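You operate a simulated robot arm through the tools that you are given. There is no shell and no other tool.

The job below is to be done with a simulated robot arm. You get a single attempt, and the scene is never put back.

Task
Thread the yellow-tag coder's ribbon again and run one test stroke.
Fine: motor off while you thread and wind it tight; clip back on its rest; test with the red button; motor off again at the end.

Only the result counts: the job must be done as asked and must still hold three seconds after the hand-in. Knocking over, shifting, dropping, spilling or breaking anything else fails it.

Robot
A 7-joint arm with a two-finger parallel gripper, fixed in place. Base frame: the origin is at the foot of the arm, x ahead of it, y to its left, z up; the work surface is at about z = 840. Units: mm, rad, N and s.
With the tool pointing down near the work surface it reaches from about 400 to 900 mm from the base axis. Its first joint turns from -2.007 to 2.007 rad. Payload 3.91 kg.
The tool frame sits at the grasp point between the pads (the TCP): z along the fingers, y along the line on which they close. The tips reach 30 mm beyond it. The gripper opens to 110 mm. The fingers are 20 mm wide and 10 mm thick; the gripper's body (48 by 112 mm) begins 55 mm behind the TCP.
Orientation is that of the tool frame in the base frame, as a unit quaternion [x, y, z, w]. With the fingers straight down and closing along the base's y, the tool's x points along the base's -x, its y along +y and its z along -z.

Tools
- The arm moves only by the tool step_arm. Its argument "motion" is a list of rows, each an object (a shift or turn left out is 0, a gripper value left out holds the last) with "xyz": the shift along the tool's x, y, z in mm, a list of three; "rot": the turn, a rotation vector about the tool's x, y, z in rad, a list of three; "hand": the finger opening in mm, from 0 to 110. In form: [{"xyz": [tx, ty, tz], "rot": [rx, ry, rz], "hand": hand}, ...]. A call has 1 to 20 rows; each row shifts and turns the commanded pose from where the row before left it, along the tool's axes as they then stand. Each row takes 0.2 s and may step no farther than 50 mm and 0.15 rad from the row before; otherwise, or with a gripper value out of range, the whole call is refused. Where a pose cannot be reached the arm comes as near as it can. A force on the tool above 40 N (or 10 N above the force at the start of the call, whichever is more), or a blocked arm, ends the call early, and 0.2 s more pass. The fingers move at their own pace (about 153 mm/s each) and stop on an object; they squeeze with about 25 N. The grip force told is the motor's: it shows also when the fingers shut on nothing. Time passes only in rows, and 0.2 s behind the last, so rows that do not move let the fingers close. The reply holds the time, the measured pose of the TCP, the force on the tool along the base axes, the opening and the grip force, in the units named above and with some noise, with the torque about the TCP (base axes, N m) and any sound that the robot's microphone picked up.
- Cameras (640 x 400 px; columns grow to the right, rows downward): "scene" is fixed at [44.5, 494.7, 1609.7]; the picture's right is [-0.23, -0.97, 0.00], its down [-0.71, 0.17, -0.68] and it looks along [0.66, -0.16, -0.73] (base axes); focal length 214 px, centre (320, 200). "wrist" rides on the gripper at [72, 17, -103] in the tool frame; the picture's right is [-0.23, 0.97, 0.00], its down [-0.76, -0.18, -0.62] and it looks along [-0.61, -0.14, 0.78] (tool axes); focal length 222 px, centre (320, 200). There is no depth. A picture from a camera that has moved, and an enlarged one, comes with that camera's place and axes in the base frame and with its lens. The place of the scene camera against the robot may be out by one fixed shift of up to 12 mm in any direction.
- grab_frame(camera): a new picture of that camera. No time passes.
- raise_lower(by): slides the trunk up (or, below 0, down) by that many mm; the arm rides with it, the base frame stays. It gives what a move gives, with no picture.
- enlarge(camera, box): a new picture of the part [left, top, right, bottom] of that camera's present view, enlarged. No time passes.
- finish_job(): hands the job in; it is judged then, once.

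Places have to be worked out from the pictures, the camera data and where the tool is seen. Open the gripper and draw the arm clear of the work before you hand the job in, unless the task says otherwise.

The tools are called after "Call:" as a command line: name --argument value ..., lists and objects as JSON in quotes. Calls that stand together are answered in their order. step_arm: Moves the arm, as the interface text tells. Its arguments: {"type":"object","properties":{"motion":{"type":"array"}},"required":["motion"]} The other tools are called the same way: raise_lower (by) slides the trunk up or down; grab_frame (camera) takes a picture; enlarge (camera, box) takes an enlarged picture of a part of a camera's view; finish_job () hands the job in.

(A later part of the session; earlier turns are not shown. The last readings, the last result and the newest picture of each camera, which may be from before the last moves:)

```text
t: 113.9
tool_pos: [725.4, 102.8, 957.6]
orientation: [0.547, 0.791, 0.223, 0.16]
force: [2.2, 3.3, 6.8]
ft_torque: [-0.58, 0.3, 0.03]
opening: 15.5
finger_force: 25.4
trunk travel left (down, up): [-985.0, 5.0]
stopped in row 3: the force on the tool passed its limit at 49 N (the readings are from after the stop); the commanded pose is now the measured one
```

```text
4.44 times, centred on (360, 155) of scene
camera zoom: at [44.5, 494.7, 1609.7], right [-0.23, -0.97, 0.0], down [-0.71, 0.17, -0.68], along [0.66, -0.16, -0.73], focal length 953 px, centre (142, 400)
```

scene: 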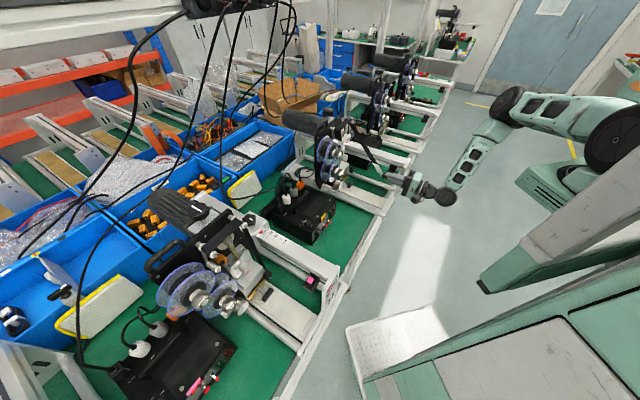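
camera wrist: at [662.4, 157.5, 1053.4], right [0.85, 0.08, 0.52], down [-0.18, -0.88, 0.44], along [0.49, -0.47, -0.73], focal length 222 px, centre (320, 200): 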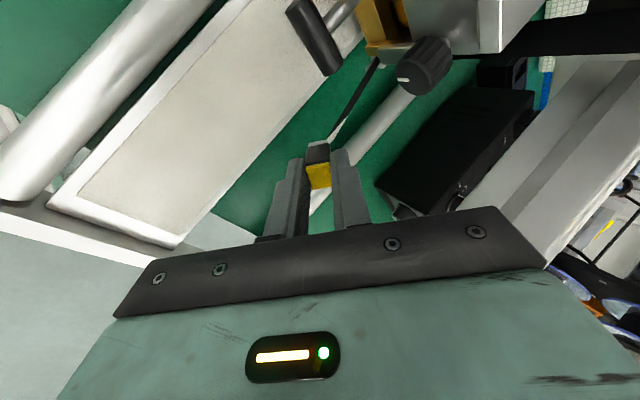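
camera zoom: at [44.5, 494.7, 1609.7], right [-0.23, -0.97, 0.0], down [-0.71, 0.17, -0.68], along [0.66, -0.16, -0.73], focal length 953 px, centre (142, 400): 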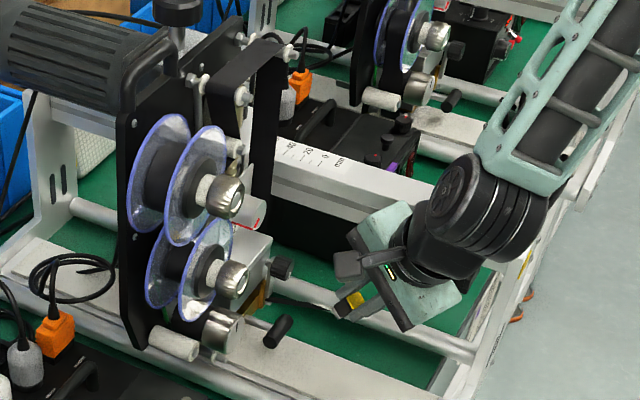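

The body brushed the corner of the clip rest while backing off. I'll move left and slightly forward, away from it, and check the rest.

Call:
step_arm --motion '[{"xyz": [22, 0, -5]}, {"xyz": [32, -12, -8]}, {}]'

Call:
enlarge --camera "scene" --box '[320, 110, 420, 200]'

Call:
enlarge --camera "scene" --box '[360, 130, 420, 180]'

```text
t: 114.7
tool_pos: [690.5, 145.6, 960.9]
orientation: [0.546, 0.792, 0.222, 0.159]
force: [0.4, -0.5, 0.2]
ft_torque: [0.0, 0.04, -0.01]
opening: 15.6
finger_force: 25.2
trunk travel left (down, up): [-985.0, 5.0]
```

```text
4.44 times, centred on (370, 155) of scene
camera zoom: at [44.5, 494.7, 1609.7], right [-0.23, -0.97, 0.0], down [-0.71, 0.17, -0.68], along [0.66, -0.16, -0.73], focal length 953 px, centre (98, 400)
```

zoom: 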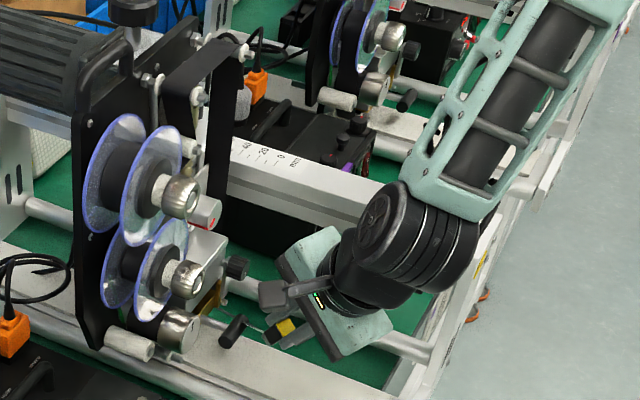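

```text
8.00 times, centred on (390, 155) of scene
camera zoom: at [44.5, 494.7, 1609.7], right [-0.23, -0.97, 0.0], down [-0.71, 0.17, -0.68], along [0.66, -0.16, -0.73], focal length 1716 px, centre (-240, 560)
```

zoom: 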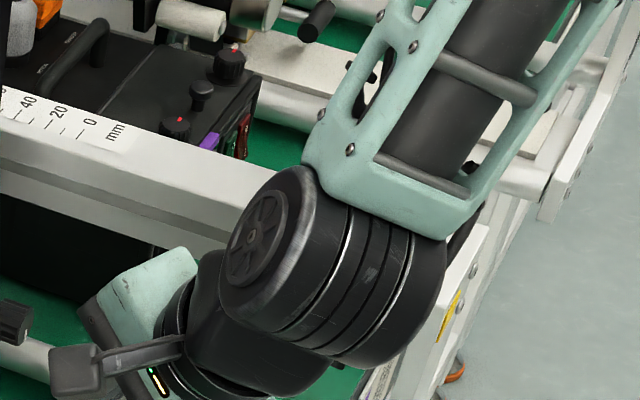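

All clear now. I'll continue left past the T-handle to e ≈ 346, then forward and down to P2.

Call:
step_arm --motion '[{"xyz": [23.4, -8.9, -5.8]}, {"xyz": [23.4, -8.9, -5.8]}, {}]'

Call:
grab_frame --camera "wrist"

Call:
enlarge --camera "scene" --box '[320, 130, 400, 200]'

```text
t: 115.5
tool_pos: [653.3, 182.6, 960.7]
orientation: [0.546, 0.791, 0.222, 0.16]
force: [-0.5, -0.1, -1.1]
ft_torque: [0.02, -0.02, 0.01]
opening: 15.5
finger_force: 25.0
trunk travel left (down, up): [-985.0, 5.0]
```

```text
taken
camera wrist: at [590.3, 237.9, 1057.1], right [0.85, 0.08, 0.51], down [-0.18, -0.88, 0.44], along [0.49, -0.47, -0.73], focal length 222 px, centre (320, 200)
```

wrist: 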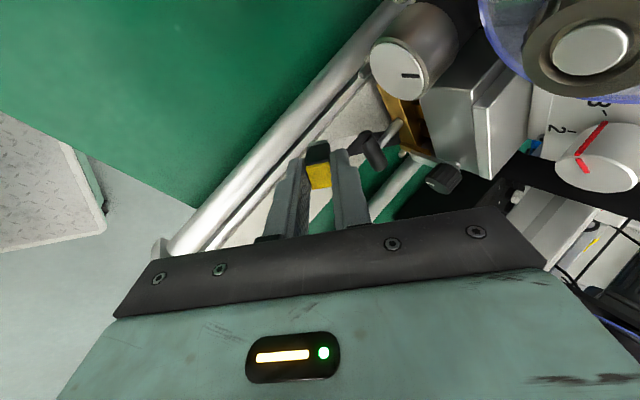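

```text
5.71 times, centred on (360, 165) of scene
camera zoom: at [44.5, 494.7, 1609.7], right [-0.23, -0.97, 0.0], down [-0.71, 0.17, -0.68], along [0.66, -0.16, -0.73], focal length 1226 px, centre (91, 400)
```

zoom: 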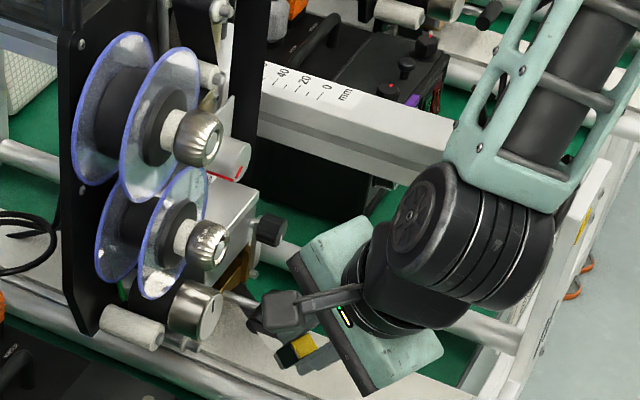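

The tip is left of the T-handle with clear space ahead. Now I'll go forward and down to P2.

Call:
step_arm --motion '[{"xyz": [5.5, 6, 13.4]}, {"xyz": [5.5, 6, 13.4]}, {"xyz": [5.5, 6, 13.4]}, {}]'

Call:
enlarge --camera "wrist" --box '[250, 40, 480, 200]'

Call:
enlarge --camera "scene" --box '[325, 150, 385, 200]'

```text
t: 116.5
tool_pos: [683.2, 211.8, 935.3]
orientation: [0.547, 0.791, 0.223, 0.159]
force: [-0.3, -0.9, -0.1]
ft_torque: [-0.01, 0.02, 0.02]
opening: 15.7
finger_force: 24.7
trunk travel left (down, up): [-985.0, 5.0]
```

```text
2.50 times, centred on (365, 120) of wrist
camera zoom: at [619.0, 265.4, 1031.6], right [0.85, 0.08, 0.51], down [-0.18, -0.88, 0.44], along [0.49, -0.47, -0.73], focal length 555 px, centre (208, 400)
```

zoom: 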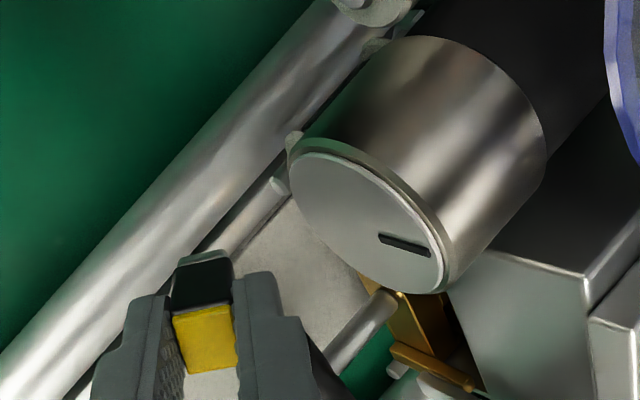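

```text
8.00 times, centred on (355, 175) of scene
camera zoom: at [44.5, 494.7, 1609.7], right [-0.23, -0.97, 0.0], down [-0.71, 0.17, -0.68], along [0.66, -0.16, -0.73], focal length 1716 px, centre (40, 400)
```

zoom: 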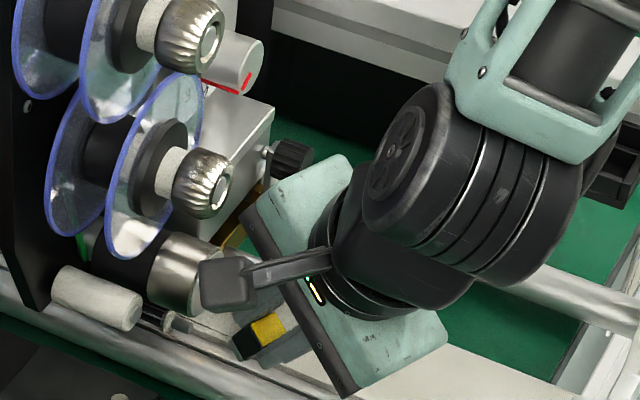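

I'll zoom in to see whether P2 has caught.

Call:
enlarge --camera "wrist" --box '[300, 90, 400, 170]'

Call:
enlarge --camera "wrist" --box '[360, 120, 460, 200]'

Call:
enlarge --camera "scene" --box '[338, 178, 368, 203]'

```text
5.00 times, centred on (350, 130) of wrist
camera zoom: at [619.0, 265.4, 1031.6], right [0.85, 0.08, 0.51], down [-0.18, -0.88, 0.44], along [0.49, -0.47, -0.73], focal length 1111 px, centre (170, 550)
```

zoom: 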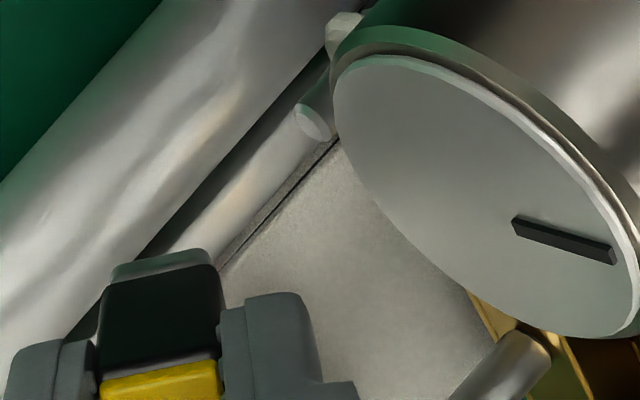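

```text
5.00 times, centred on (410, 160) of wrist
camera zoom: at [619.0, 265.4, 1031.6], right [0.85, 0.08, 0.51], down [-0.18, -0.88, 0.44], along [0.49, -0.47, -0.73], focal length 1111 px, centre (-130, 400)
```

zoom: 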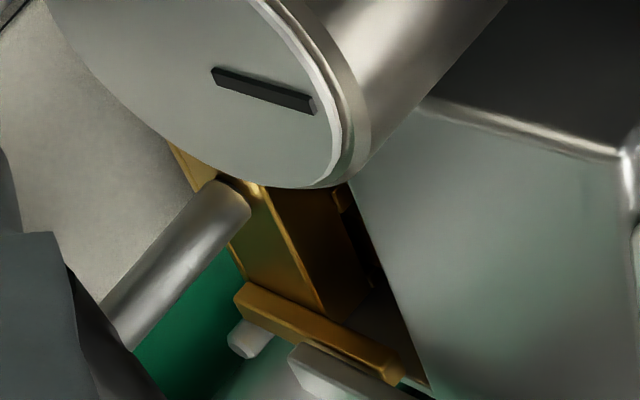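

```text
16.00 times, centred on (353, 190) of scene
camera zoom: at [44.5, 494.7, 1609.7], right [-0.23, -0.97, 0.0], down [-0.71, 0.17, -0.68], along [0.66, -0.16, -0.73], focal length 3432 px, centre (-208, 352)
```

zoom: 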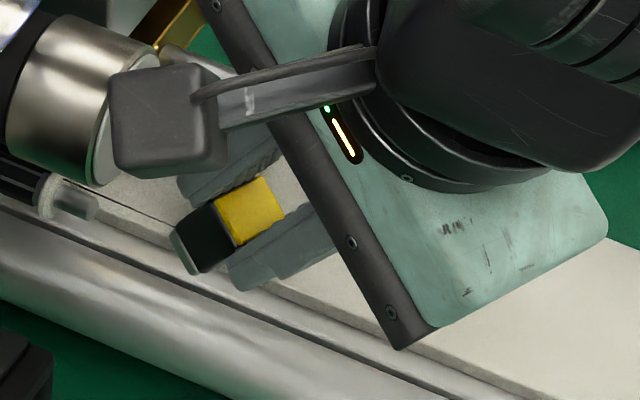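

P2 has caught too: a thin line runs from P2 to the clip. Next I'll go up past the nip between capstan and pinch roller, in front at d ≈ 652, near (303, 947).

Call:
step_arm --motion '[{"xyz": [14.6, -1.6, -16.4]}, {"xyz": [14.6, -1.6, -16.4]}, {"xyz": [3, 7.2, -14.4]}, {"xyz": [3, 7.2, -14.4]}, {}]'

Call:
grab_frame --camera "wrist"

Call:
enlarge --camera "scene" --box '[325, 150, 375, 200]'

```text
t: 117.7
tool_pos: [648.6, 237.2, 995.2]
orientation: [0.547, 0.791, 0.223, 0.159]
force: [0.7, -0.7, -0.7]
ft_torque: [-0.01, 0.01, -0.02]
opening: 15.6
finger_force: 25.3
trunk travel left (down, up): [-985.0, 5.0]
```

```text
taken
camera wrist: at [585.3, 290.5, 1090.6], right [0.85, 0.08, 0.51], down [-0.18, -0.88, 0.44], along [0.49, -0.47, -0.73], focal length 222 px, centre (320, 200)
```

wrist: 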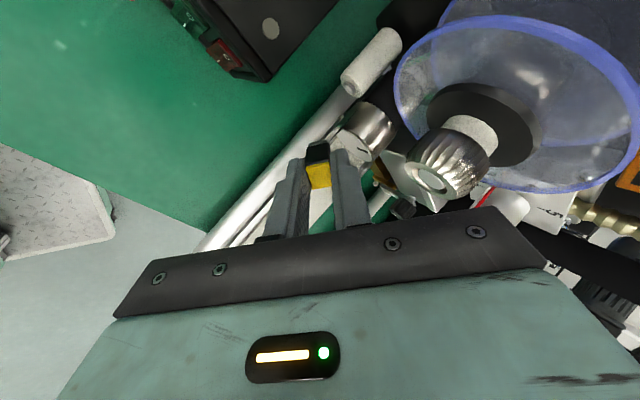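

```text
8.00 times, centred on (350, 175) of scene
camera zoom: at [44.5, 494.7, 1609.7], right [-0.23, -0.97, 0.0], down [-0.71, 0.17, -0.68], along [0.66, -0.16, -0.73], focal length 1716 px, centre (80, 400)
```

zoom: 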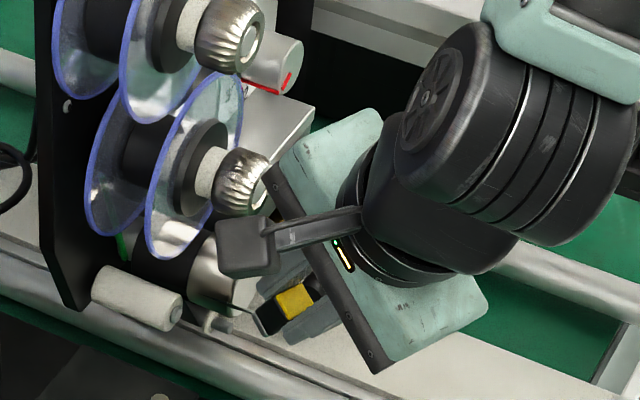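

I'll zoom in on the capstan and the clip tip to see the ribbon.

Call:
enlarge --camera "scene" --box '[335, 180, 365, 200]'

Call:
enlarge --camera "wrist" --box '[280, 60, 440, 180]'

```text
16.00 times, centred on (350, 190) of scene
camera zoom: at [44.5, 494.7, 1609.7], right [-0.23, -0.97, 0.0], down [-0.71, 0.17, -0.68], along [0.66, -0.16, -0.73], focal length 3432 px, centre (-160, 360)
```

zoom: 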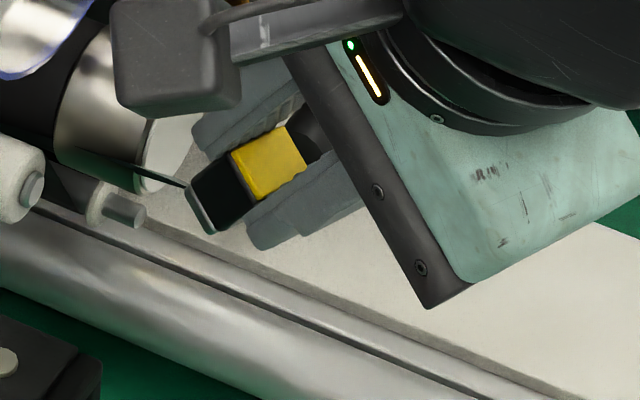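

```text
3.33 times, centred on (360, 120) of wrist
camera zoom: at [585.3, 290.5, 1090.6], right [0.85, 0.08, 0.51], down [-0.18, -0.88, 0.44], along [0.49, -0.47, -0.73], focal length 740 px, centre (187, 467)
```

zoom: 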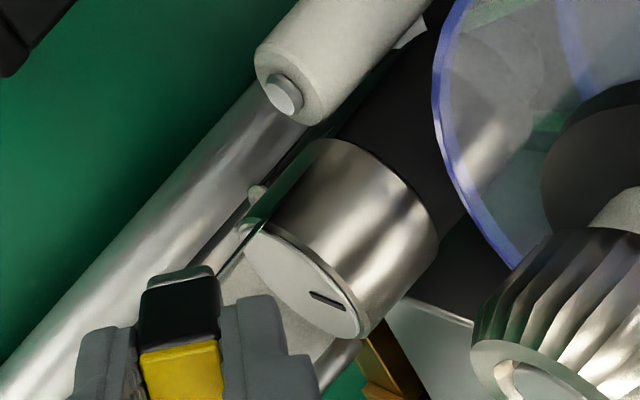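

The ribbon now hugs the capstan's side. Next I'll go up toward the take-up hub at (310, 1032), staying in front of its knob.

Call:
step_arm --motion '[{"xyz": [5.7, 9.6, -20.6]}, {"xyz": [5.7, 9.6, -20.6]}, {"xyz": [-4.8, 14.9, -20.2]}, {}]'

Call:
grab_frame --camera "wrist"

Call:
enlarge --camera "scene" --box '[320, 140, 380, 200]'

```text
t: 118.7
tool_pos: [643.1, 242.2, 1064.2]
orientation: [0.547, 0.791, 0.223, 0.159]
force: [0.3, 0.1, -1.0]
ft_torque: [-0.01, 0.01, 0.0]
opening: 15.5
finger_force: 25.3
trunk travel left (down, up): [-985.0, 5.0]
```

```text
taken
camera wrist: at [579.2, 296.1, 1160.0], right [0.85, 0.08, 0.51], down [-0.18, -0.88, 0.44], along [0.49, -0.47, -0.73], focal length 222 px, centre (320, 200)
```

wrist: 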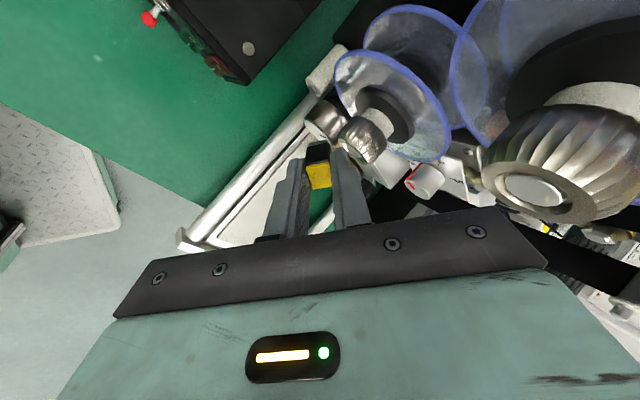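

```text
6.67 times, centred on (350, 170) of scene
camera zoom: at [44.5, 494.7, 1609.7], right [-0.23, -0.97, 0.0], down [-0.71, 0.17, -0.68], along [0.66, -0.16, -0.73], focal length 1430 px, centre (120, 400)
```

zoom: 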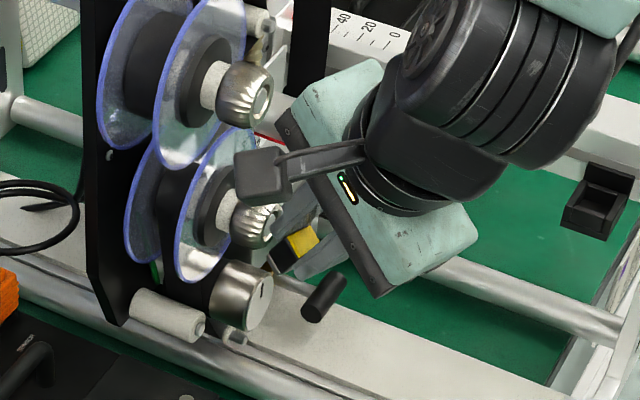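

I'll check whether the ribbon reached the take-up hub.

Call:
enlarge --camera "wrist" --box '[290, 50, 450, 190]'

Call:
enlarge --camera "scene" --box '[335, 165, 370, 190]'

```text
2.86 times, centred on (370, 120) of wrist
camera zoom: at [579.2, 296.1, 1160.0], right [0.85, 0.08, 0.51], down [-0.18, -0.88, 0.44], along [0.49, -0.47, -0.73], focal length 635 px, centre (177, 429)
```

zoom: 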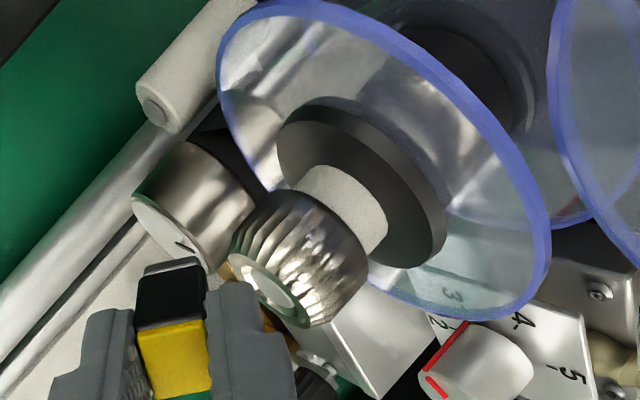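

```text
16.00 times, centred on (352, 178) of scene
camera zoom: at [44.5, 494.7, 1609.7], right [-0.23, -0.97, 0.0], down [-0.71, 0.17, -0.68], along [0.66, -0.16, -0.73], focal length 3432 px, centre (-200, 560)
```

zoom: 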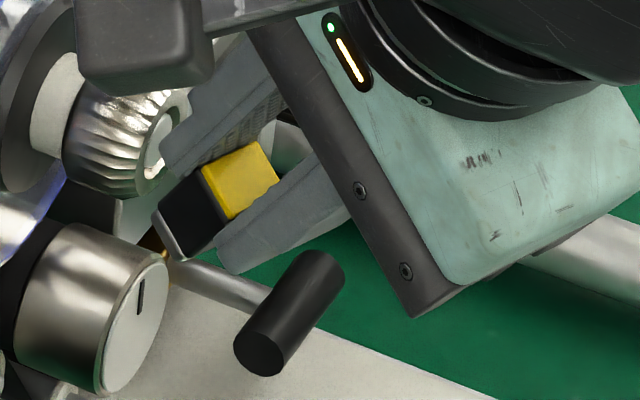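

The clip tip shows no ribbon now, so it may have transferred to the take-up spool. I'll look closely at the capstan and take-up area.

Call:
enlarge --camera "wrist" --box '[320, 50, 390, 110]'

Call:
enlarge --camera "scene" --box '[322, 155, 352, 195]'

Call:
enlarge --camera "scene" --box '[320, 115, 370, 160]'

```text
6.67 times, centred on (355, 80) of wrist
camera zoom: at [579.2, 296.1, 1160.0], right [0.85, 0.08, 0.51], down [-0.18, -0.88, 0.44], along [0.49, -0.47, -0.73], focal length 1481 px, centre (87, 1000)
```

zoom: 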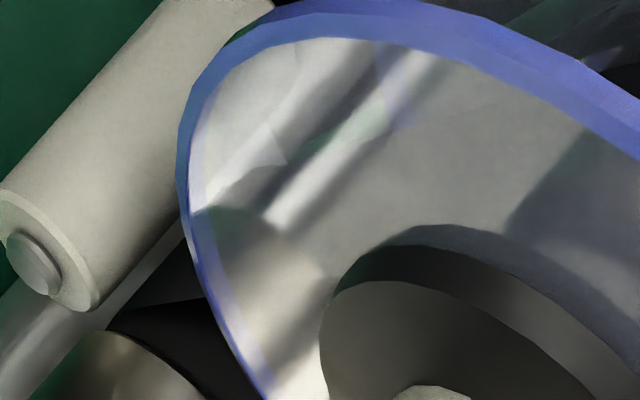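

```text
10.00 times, centred on (337, 175) of scene
camera zoom: at [44.5, 494.7, 1609.7], right [-0.23, -0.97, 0.0], down [-0.71, 0.17, -0.68], along [0.66, -0.16, -0.73], focal length 2145 px, centre (150, 450)
```

zoom: 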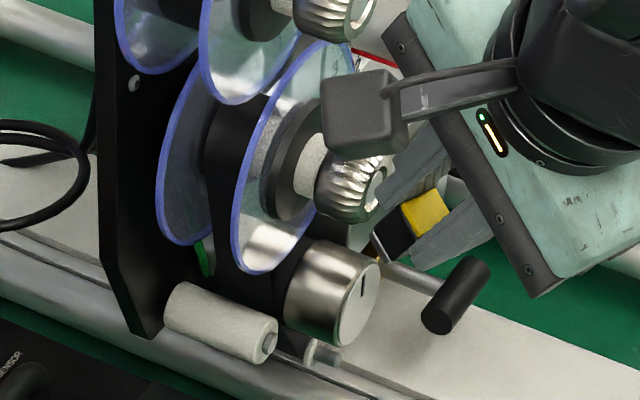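

```text
8.89 times, centred on (345, 138) of scene
camera zoom: at [44.5, 494.7, 1609.7], right [-0.23, -0.97, 0.0], down [-0.71, 0.17, -0.68], along [0.66, -0.16, -0.73], focal length 1906 px, centre (98, 756)
```

zoom: 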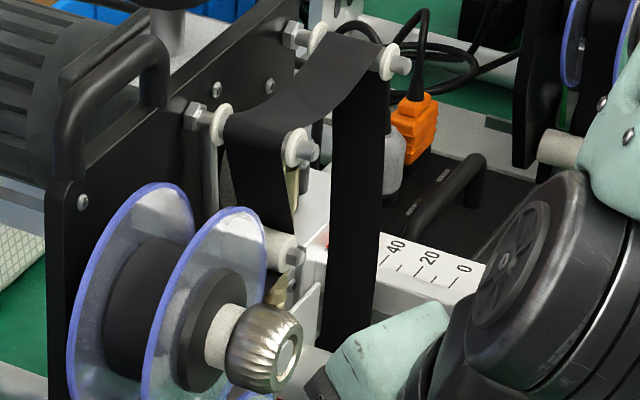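

The spans over A and B now hang slightly slack, a band runs from the capstan into the take-up spool, and the clip is bare. So the ribbon has passed to the take-up. I'll retreat with the clip and verify.

Call:
step_arm --motion '[{"xyz": [-12.4, -23.3, -14.3]}, {"xyz": [-12.4, -23.3, -14.3]}, {"xyz": [-0.4, 21, -34]}, {"xyz": [-0.4, 21, -34]}, {"xyz": [-0.4, 21, -34]}, {}]'

Call:
enlarge --camera "scene" --box '[310, 100, 420, 200]'

Call:
enlarge --camera "scene" --box '[322, 155, 352, 195]'

```text
t: 120.1
tool_pos: [599.2, 198.5, 1183.7]
orientation: [0.547, 0.792, 0.222, 0.159]
force: [0.3, -0.9, -0.7]
ft_torque: [0.02, 0.0, 0.0]
opening: 15.9
finger_force: 25.0
trunk travel left (down, up): [-985.0, 5.0]
```

```text
4.00 times, centred on (365, 150) of scene
camera zoom: at [44.5, 494.7, 1609.7], right [-0.23, -0.97, 0.0], down [-0.71, 0.17, -0.68], along [0.66, -0.16, -0.73], focal length 858 px, centre (140, 400)
```

zoom: 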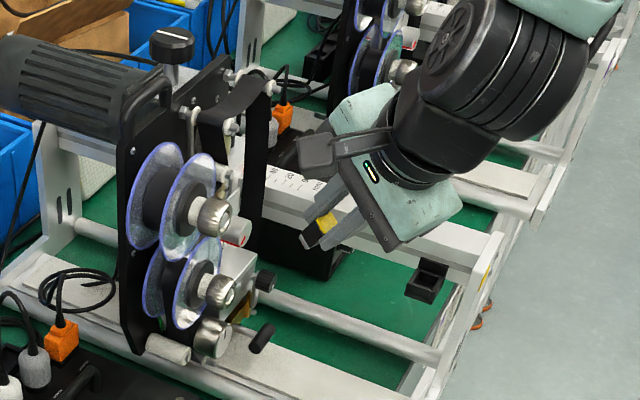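

```text
10.00 times, centred on (337, 175) of scene
camera zoom: at [44.5, 494.7, 1609.7], right [-0.23, -0.97, 0.0], down [-0.71, 0.17, -0.68], along [0.66, -0.16, -0.73], focal length 2145 px, centre (150, 450)
```

zoom: 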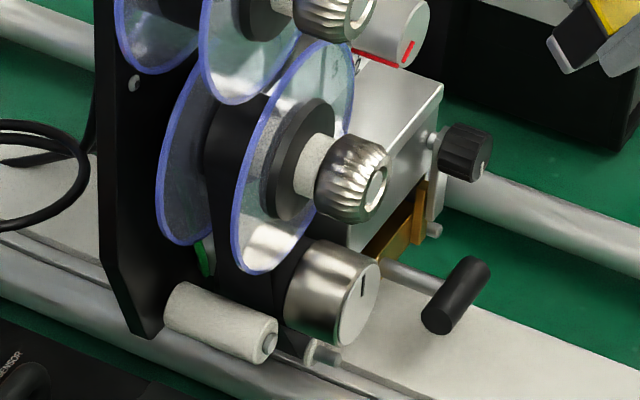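

The clip is free and the ribbon stays threaded through every guide, hanging slack, with its end on the take-up spool. Now I'll turn the tool straight down at yaw -45° to return the clip to its rest.

Call:
step_arm --motion '[{"rot": [-0.0013, 0.0742, -0.1202]}, {"rot": [-0.0013, 0.0742, -0.1202]}, {"rot": [-0.0013, 0.0742, -0.1202]}, {"rot": [0.1383, 0, 0]}, {"rot": [0.1383, 0, 0]}, {"rot": [0.1383, 0, 0]}, {"rot": [0.1383, 0, 0]}, {}]'

Call:
grab_frame --camera "scene"

```text
t: 121.9
tool_pos: [599.6, 199.8, 1183.6]
orientation: [0.383, 0.924, -0.001, 0.005]
force: [-0.2, 0.1, -0.9]
ft_torque: [-0.01, -0.01, 0.03]
opening: 15.6
finger_force: 24.5
trunk travel left (down, up): [-985.0, 5.0]
```

```text
taken
```

scene: 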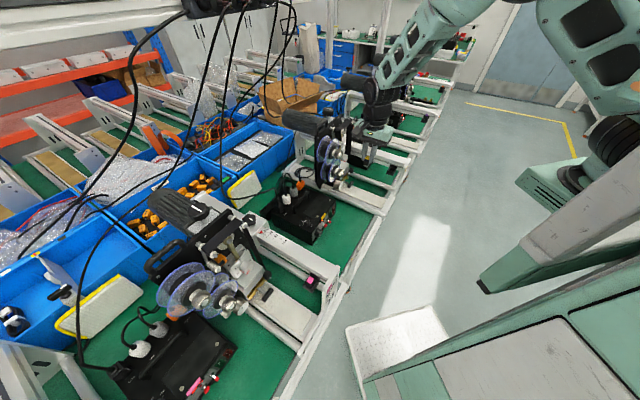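

The tool is vertical. I'll move over the rest at (689.5, 25.2), staying high.

Call:
step_arm --motion '[{"rot": [0.002, 0.01, 0]}, {"xyz": [-37.4, -12, 0]}, {"xyz": [-37.4, -12, 0]}, {"xyz": [-37.4, -12, 0]}, {"xyz": [-37.4, -12, 0]}, {"xyz": [-37.4, -12, 0]}, {"xyz": [0, 0, 40]}, {}]'

Call:
grab_frame --camera "wrist"

Call:
enlarge --camera "scene" --box '[370, 110, 420, 180]'

```text
t: 123.7
tool_pos: [690.0, 25.2, 1144.2]
orientation: [0.384, 0.923, 0.001, -0.001]
force: [0.8, 0.6, -0.2]
ft_torque: [0.0, -0.02, 0.01]
opening: 15.6
finger_force: 25.3
trunk travel left (down, up): [-985.0, 5.0]
```

```text
taken
camera wrist: at [650.4, 87.9, 1245.9], right [0.85, 0.53, 0.0], down [0.41, -0.67, 0.62], along [0.33, -0.53, -0.78], focal length 222 px, centre (320, 200)
```

wrist: 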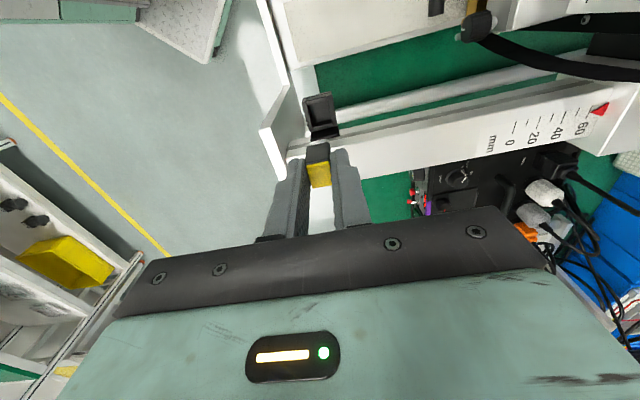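

```text
5.71 times, centred on (395, 145) of scene
camera zoom: at [44.5, 494.7, 1609.7], right [-0.23, -0.97, 0.0], down [-0.71, 0.17, -0.68], along [0.66, -0.16, -0.73], focal length 1226 px, centre (-109, 514)
```

zoom: 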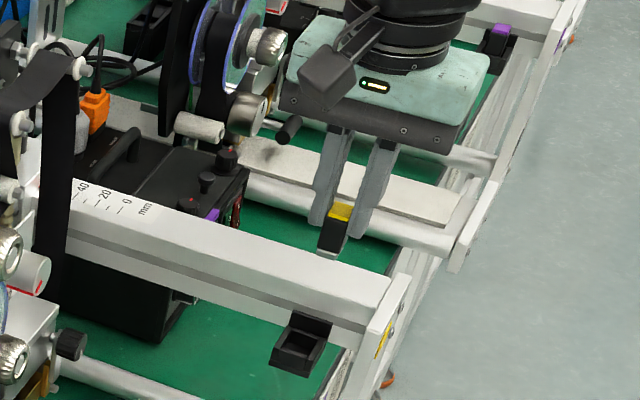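

The position matches the grip pose from before (689.9, 25.6). I'll zoom in to compare the clip's alignment with the cup.

Call:
enlarge --camera "wrist" --box '[270, 80, 370, 190]'

Call:
enlarge --camera "scene" --box '[388, 138, 408, 182]'

```text
3.64 times, centred on (320, 135) of wrist
camera zoom: at [650.4, 87.9, 1245.9], right [0.85, 0.53, 0.0], down [0.41, -0.67, 0.62], along [0.33, -0.53, -0.78], focal length 808 px, centre (320, 436)
```

zoom: 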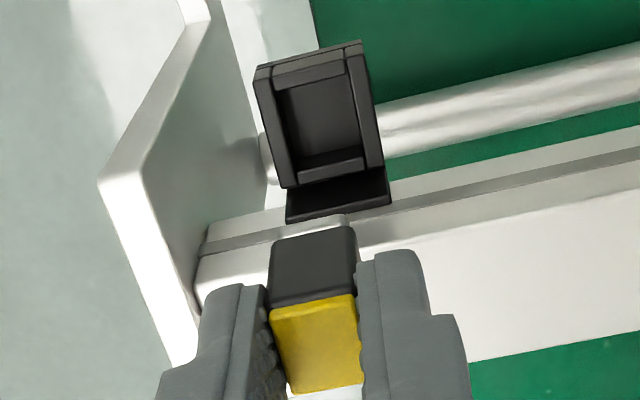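

```text
9.09 times, centred on (398, 160) of scene
camera zoom: at [44.5, 494.7, 1609.7], right [-0.23, -0.97, 0.0], down [-0.71, 0.17, -0.68], along [0.66, -0.16, -0.73], focal length 1950 px, centre (-389, 564)
```

zoom: 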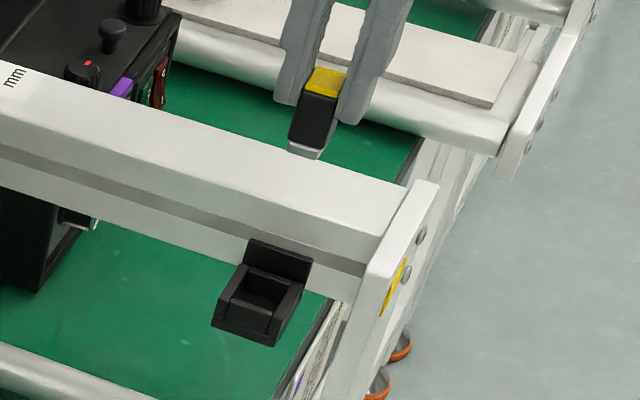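

The cup opening centre works out at d ≈ 505.7, e ≈ 469, and the clip sits right over it. I'll descend to just above the lips.

Call:
step_arm --motion '[{"xyz": [0, 0, 30]}, {"xyz": [0, 0, 30]}, {"xyz": [0, 0, 14]}, {}]'

Call:
enlarge --camera "wrist" --box '[270, 100, 370, 190]'

Call:
enlarge --camera "scene" --box '[380, 148, 410, 182]'

```text
t: 124.7
tool_pos: [689.4, 24.4, 1070.4]
orientation: [0.384, 0.923, 0.001, 0.0]
force: [-0.6, 0.1, -0.4]
ft_torque: [0.01, 0.0, 0.03]
opening: 15.8
finger_force: 24.5
trunk travel left (down, up): [-985.0, 5.0]
```

```text
4.44 times, centred on (320, 145) of wrist
camera zoom: at [650.2, 87.4, 1173.0], right [0.85, 0.53, 0.0], down [0.41, -0.67, 0.62], along [0.33, -0.53, -0.78], focal length 987 px, centre (320, 444)
```

zoom: 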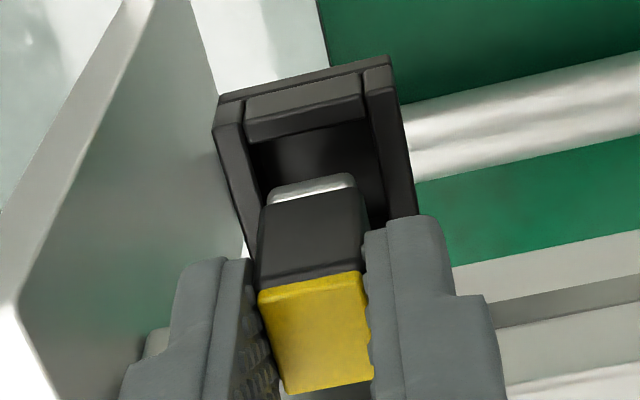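

```text
11.76 times, centred on (395, 165) of scene
camera zoom: at [44.5, 494.7, 1609.7], right [-0.23, -0.97, 0.0], down [-0.71, 0.17, -0.68], along [0.66, -0.16, -0.73], focal length 2523 px, centre (-562, 612)
```

zoom: 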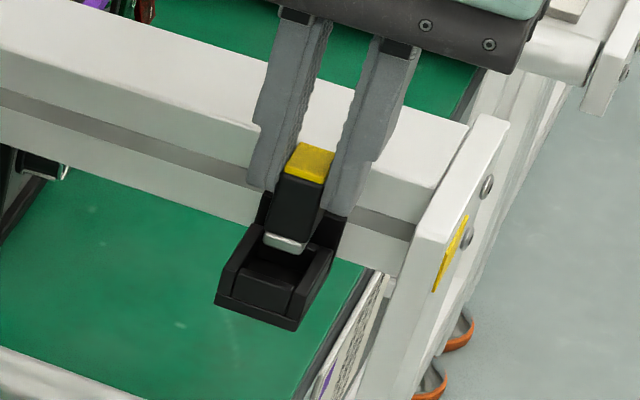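

The clip has tilted about 0.1 rad in the grip, with its bottom leaning toward the beam, probably from the earlier bumps. I'll rotate the tool to make the clip vertical and re-centre it before lowering.

Call:
step_arm --motion '[{"xyz": [0, 0, -8]}, {"rot": [0, 0.1, 0]}, {"xyz": [-1.7, 1, 0]}, {}]'

Call:
enlarge --camera "wrist" --box '[270, 90, 370, 190]'

Call:
enlarge --camera "scene" --box '[380, 148, 410, 182]'

```text
t: 125.7
tool_pos: [691.1, 24.4, 1078.0]
orientation: [0.383, 0.922, 0.02, -0.047]
force: [1.0, -0.3, -1.2]
ft_torque: [-0.01, 0.01, 0.03]
opening: 15.7
finger_force: 24.8
trunk travel left (down, up): [-985.0, 5.0]
```

```text
4.00 times, centred on (320, 140) of wrist
camera zoom: at [660.0, 79.2, 1187.8], right [0.85, 0.53, -0.02], down [0.45, -0.71, 0.54], along [0.27, -0.47, -0.84], focal length 888 px, centre (320, 440)
```

zoom: 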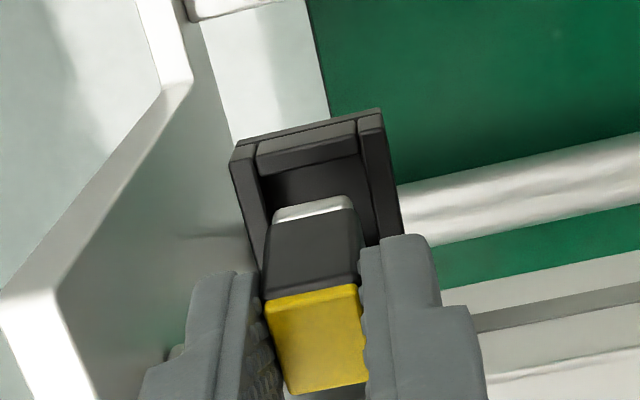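

```text
11.76 times, centred on (395, 165) of scene
camera zoom: at [44.5, 494.7, 1609.7], right [-0.23, -0.97, 0.0], down [-0.71, 0.17, -0.68], along [0.66, -0.16, -0.73], focal length 2523 px, centre (-562, 612)
```

zoom: 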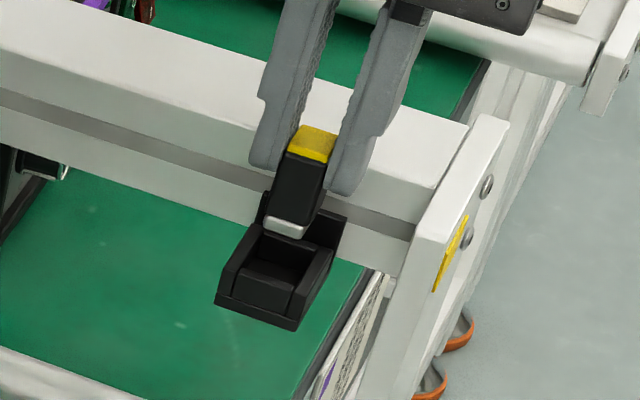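

Now the clip is vertical (top e 469.5, bottom e 469.8, d ≈ 505.7) and centred on the cup. I'll lower it straight down in small steps.

Call:
step_arm --motion '[{"xyz": [-1, 0, 9.9]}, {"xyz": [-0.8, 0, 7.9]}, {"xyz": [-0.5, 0, 5]}, {}]'

Call:
enlarge --camera "wrist" --box '[270, 90, 370, 190]'

Call:
enlarge --camera "scene" --box '[380, 148, 410, 182]'

```text
t: 126.7
tool_pos: [690.8, 24.3, 1053.5]
orientation: [0.383, 0.922, 0.019, -0.046]
force: [0.6, 0.2, 0.7]
ft_torque: [0.02, 0.01, -0.02]
opening: 15.6
finger_force: 24.7
trunk travel left (down, up): [-985.0, 5.0]
```

```text
4.00 times, centred on (320, 140) of wrist
camera zoom: at [660.1, 79.6, 1164.3], right [0.85, 0.53, -0.02], down [0.45, -0.71, 0.54], along [0.27, -0.47, -0.84], focal length 888 px, centre (320, 440)
```

zoom: 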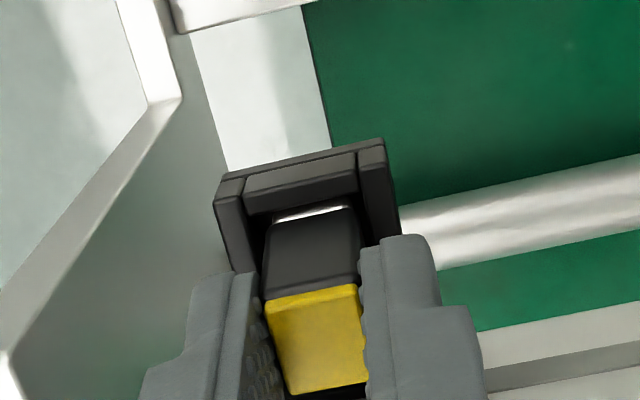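

```text
11.76 times, centred on (395, 165) of scene
camera zoom: at [44.5, 494.7, 1609.7], right [-0.23, -0.97, 0.0], down [-0.71, 0.17, -0.68], along [0.66, -0.16, -0.73], focal length 2523 px, centre (-562, 612)
```

zoom: 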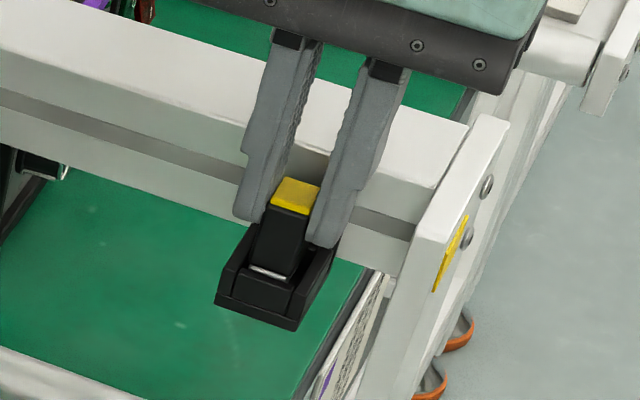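

The clip is entering the cup cleanly. I'll lower the last few millimetres until it touches the floor.

Call:
step_arm --motion '[{"xyz": [-0.3, 0, 3]}, {"xyz": [-0.2, 0, 2]}, {"xyz": [-0.1, 0, 1.2]}, {}]'

Call:
enlarge --camera "scene" --box '[380, 148, 410, 182]'

```text
t: 127.7
tool_pos: [691.0, 24.5, 1049.8]
orientation: [0.383, 0.922, 0.02, -0.046]
force: [-0.3, 0.1, 10.6]
ft_torque: [-0.09, -0.04, 0.0]
opening: 15.7
finger_force: 25.3
trunk travel left (down, up): [-985.0, 5.0]
```

```text
11.76 times, centred on (395, 165) of scene
camera zoom: at [44.5, 494.7, 1609.7], right [-0.23, -0.97, 0.0], down [-0.71, 0.17, -0.68], along [0.66, -0.16, -0.73], focal length 2523 px, centre (-562, 612)
```

zoom: 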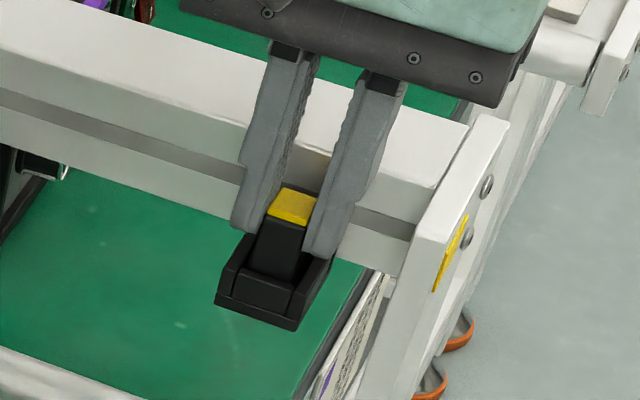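

It is resting on the cup floor (10 N). I'll open the fingers slowly and check how it sits.

Call:
step_arm --motion '[{"xyz": [0.1, 0, -1], "hand": 18}, {"hand": 22}, {"hand": 28}, {}]'

Call:
enlarge --camera "scene" --box '[378, 155, 408, 180]'

Call:
enlarge --camera "wrist" --box '[270, 90, 370, 190]'

```text
t: 128.7
tool_pos: [690.3, 23.6, 1050.4]
orientation: [0.382, 0.923, 0.019, -0.047]
force: [-1.0, -0.1, 0.5]
ft_torque: [-0.02, 0.02, -0.04]
opening: 28.0
finger_force: 0.1
trunk travel left (down, up): [-985.0, 5.0]
```

```text
16.00 times, centred on (393, 168) of scene
camera zoom: at [44.5, 494.7, 1609.7], right [-0.23, -0.97, 0.0], down [-0.71, 0.17, -0.68], along [0.66, -0.16, -0.73], focal length 3432 px, centre (-848, 720)
```

zoom: 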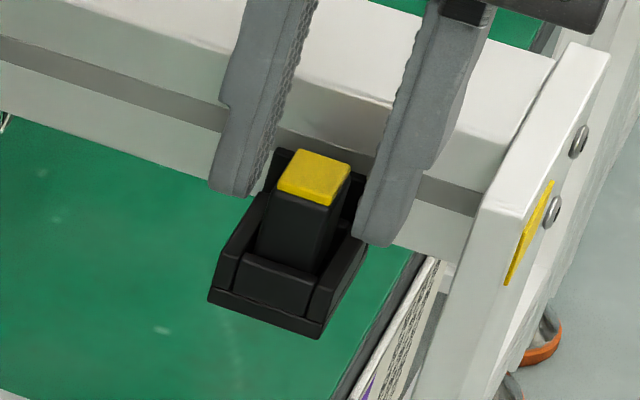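

```text
4.00 times, centred on (320, 140) of wrist
camera zoom: at [659.7, 79.4, 1159.8], right [0.85, 0.53, -0.02], down [0.45, -0.71, 0.54], along [0.27, -0.47, -0.84], focal length 888 px, centre (320, 440)
```

zoom: 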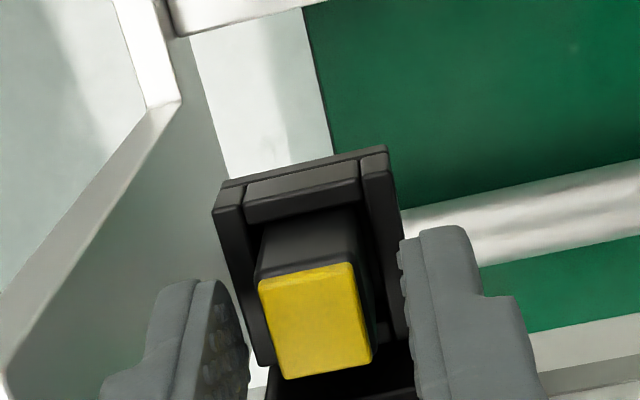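

The clip sits in its rest just as it did at the start. I'll rise straight up, clear of it.

Call:
step_arm --motion '[{"xyz": [1, 0, -9.9]}, {"xyz": [2, 0, -20]}, {"xyz": [4, 0, -40]}, {"xyz": [4, 0, -40]}, {"rot": [0, -0.1, 0]}, {}]'

Call:
enlarge --camera "scene" --box '[310, 100, 420, 200]'

Call:
enlarge --camera "scene" --box '[378, 155, 408, 180]'

```text
t: 130.1
tool_pos: [690.1, 23.8, 1160.3]
orientation: [0.383, 0.924, 0.0, 0.0]
force: [1.0, 0.0, 0.6]
ft_torque: [-0.02, -0.01, 0.01]
opening: 28.0
finger_force: 0.2
trunk travel left (down, up): [-985.0, 5.0]
```

```text
4.00 times, centred on (365, 150) of scene
camera zoom: at [44.5, 494.7, 1609.7], right [-0.23, -0.97, 0.0], down [-0.71, 0.17, -0.68], along [0.66, -0.16, -0.73], focal length 858 px, centre (140, 400)
```

zoom: 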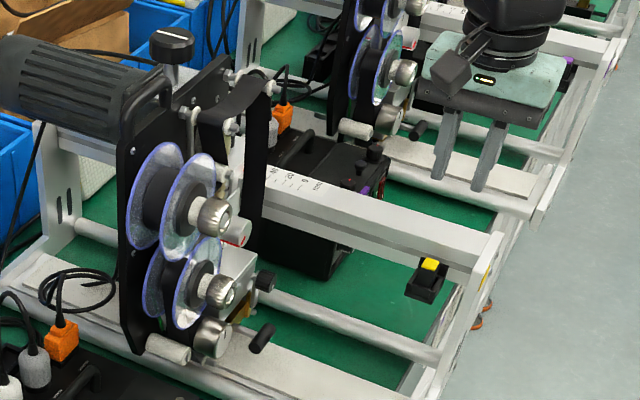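

```text
16.00 times, centred on (393, 168) of scene
camera zoom: at [44.5, 494.7, 1609.7], right [-0.23, -0.97, 0.0], down [-0.71, 0.17, -0.68], along [0.66, -0.16, -0.73], focal length 3432 px, centre (-848, 720)
```

zoom: 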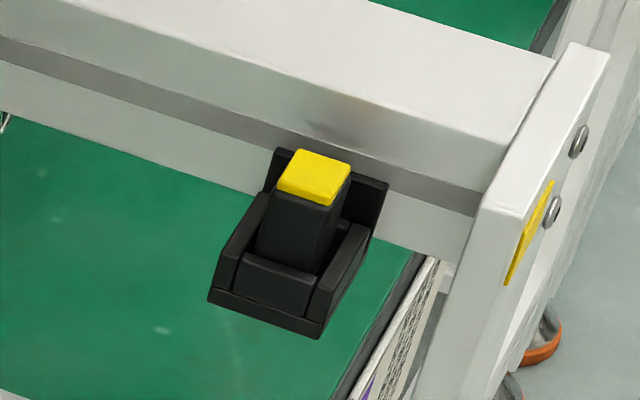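

The clip is upright in its rest and the ribbon is threaded but slack. Next is winding tight by the take-up knob. I'll pitch the tool to horizontal, facing the coder.

Call:
step_arm --motion '[{"rot": [-0.1428, 0, 0]}, {"rot": [-0.1428, 0, 0]}, {"rot": [-0.1428, 0, 0]}, {"rot": [-0.1428, 0, 0]}, {"rot": [-0.1428, 0, 0]}, {"rot": [-0.1428, 0, 0]}, {"rot": [-0.1428, 0, 0]}, {"rot": [-0.1428, 0, 0]}, {"rot": [-0.1428, 0, 0]}, {"rot": [-0.1428, 0, 0]}, {"rot": [-0.1428, 0, 0]}, {}]'

Call:
step_arm --motion '[{"xyz": [40, 0, 0], "hand": 70}, {"xyz": [40, 0, 0]}, {"xyz": [40, -30, 0]}, {"xyz": [38, -35, 0]}, {}]'

Call:
grab_frame --camera "wrist"

Call:
grab_frame --camera "scene"

```text
t: 132.7
tool_pos: [691.6, 24.0, 1159.7]
orientation: [0.272, 0.653, 0.653, 0.271]
force: [-0.1, 0.2, 0.6]
ft_torque: [0.02, 0.0, -0.01]
opening: 27.8
finger_force: 0.0
trunk travel left (down, up): [-985.0, 5.0]
```

```text
refused: row 4 steps farther than a row can; nothing moved
```

```text
taken
camera wrist: at [567.1, 2.1, 1176.9], right [0.16, -0.16, 0.97], down [0.1, -0.98, -0.18], along [0.98, 0.12, -0.14], focal length 222 px, centre (320, 200)
```

wrist: 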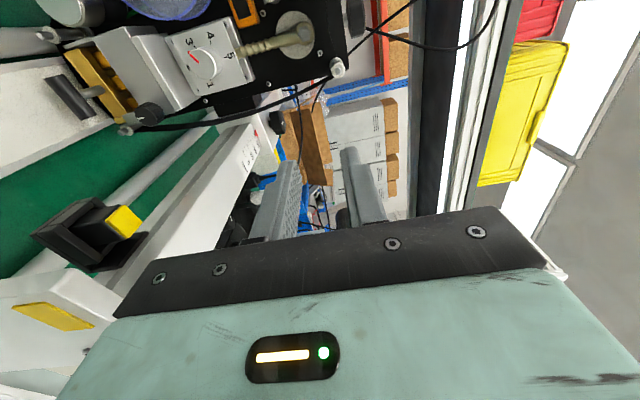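

```text
taken
```

scene: 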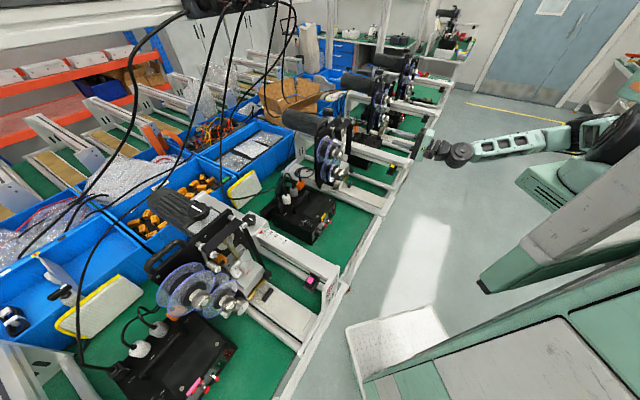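

The tool is horizontal, and I can see the ribbon's run from B to P1. I'll roll back 180° to gain room for a clockwise winding stroke while opening the fingers.

Call:
step_arm --motion '[{"rot": [0, 0, -0.15], "hand": 60}, {"rot": [0, 0, -0.15]}, {"rot": [0, 0, -0.15]}, {"rot": [0, 0, -0.15]}, {"rot": [0, 0, -0.15]}, {"rot": [0, 0, -0.15]}, {"rot": [0, 0, -0.15]}, {"rot": [0, 0, -0.15]}, {"rot": [0, 0, -0.15]}, {"rot": [0, 0, -0.15]}, {"rot": [0, 0, -0.15]}, {"rot": [0, 0, -0.15]}, {"rot": [0, 0, -0.15]}, {"rot": [0, 0, -0.15]}, {"rot": [0, 0, -0.15]}, {"rot": [0, 0, -0.15]}, {"rot": [0, 0, -0.15]}, {"rot": [0, 0, -0.15]}, {"rot": [0, 0, -0.15]}, {"rot": [0, 0, -0.15]}]'

Call:
grab_frame --camera "scene"

```text
t: 136.9
tool_pos: [691.0, 23.9, 1160.8]
orientation: [-0.632, 0.317, -0.224, 0.67]
force: [0.1, -0.2, 0.0]
ft_torque: [0.02, 0.0, 0.02]
opening: 59.7
finger_force: 0.0
trunk travel left (down, up): [-985.0, 5.0]
```

```text
taken
```

scene: 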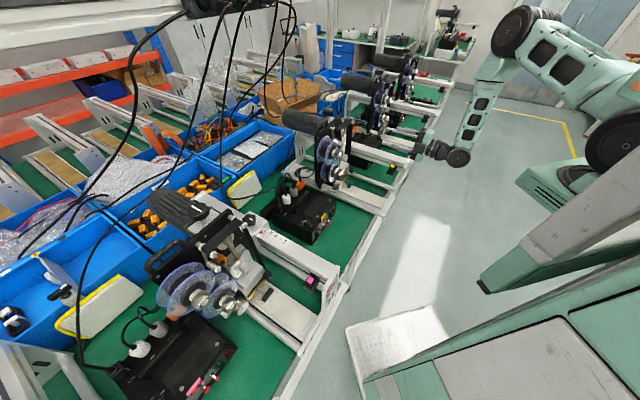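

The elbow is up again and the roll is ready. Now I'll move in front of the take-up knob at (d 664, e 310.5, z 1032.5).

Call:
step_arm --motion '[{"xyz": [-28.3, 30, 19]}, {"xyz": [-28.3, 30, 19]}, {"xyz": [-28.3, 30, 19]}, {"xyz": [-28.3, 30, 19]}, {"xyz": [-28.2, 29.8, 19]}, {}]'

Call:
grab_frame --camera "wrist"

Call:
enlarge --camera "scene" --box '[310, 120, 410, 200]'

```text
t: 137.7
tool_pos: [667.1, 117.6, 1093.5]
orientation: [-0.632, 0.313, -0.236, 0.669]
force: [-10.3, -0.5, 11.4]
ft_torque: [-1.49, 0.63, -1.2]
opening: 59.8
finger_force: 0.1
trunk travel left (down, up): [-985.0, 5.0]
stopped in row 3: the force on the tool passed its limit at 86 N (the readings are from after the stop); the commanded pose is now the measured one
```

```text
taken
camera wrist: at [642.0, -4.1, 1067.6], right [-0.24, 0.25, -0.94], down [-0.96, 0.09, 0.27], along [0.15, 0.96, 0.22], focal length 222 px, centre (320, 200)
```

wrist: 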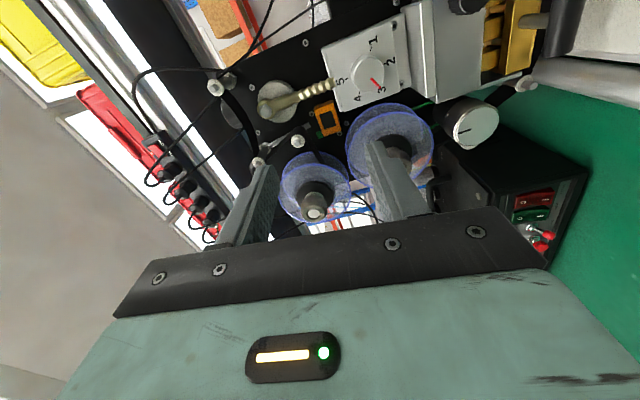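

```text
5.00 times, centred on (360, 160) of scene
camera zoom: at [44.5, 494.7, 1609.7], right [-0.23, -0.97, 0.0], down [-0.71, 0.17, -0.68], along [0.66, -0.16, -0.73], focal length 1072 px, centre (120, 400)
```

zoom: 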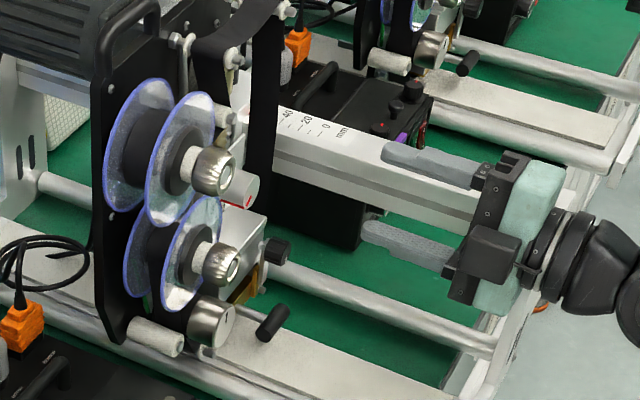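

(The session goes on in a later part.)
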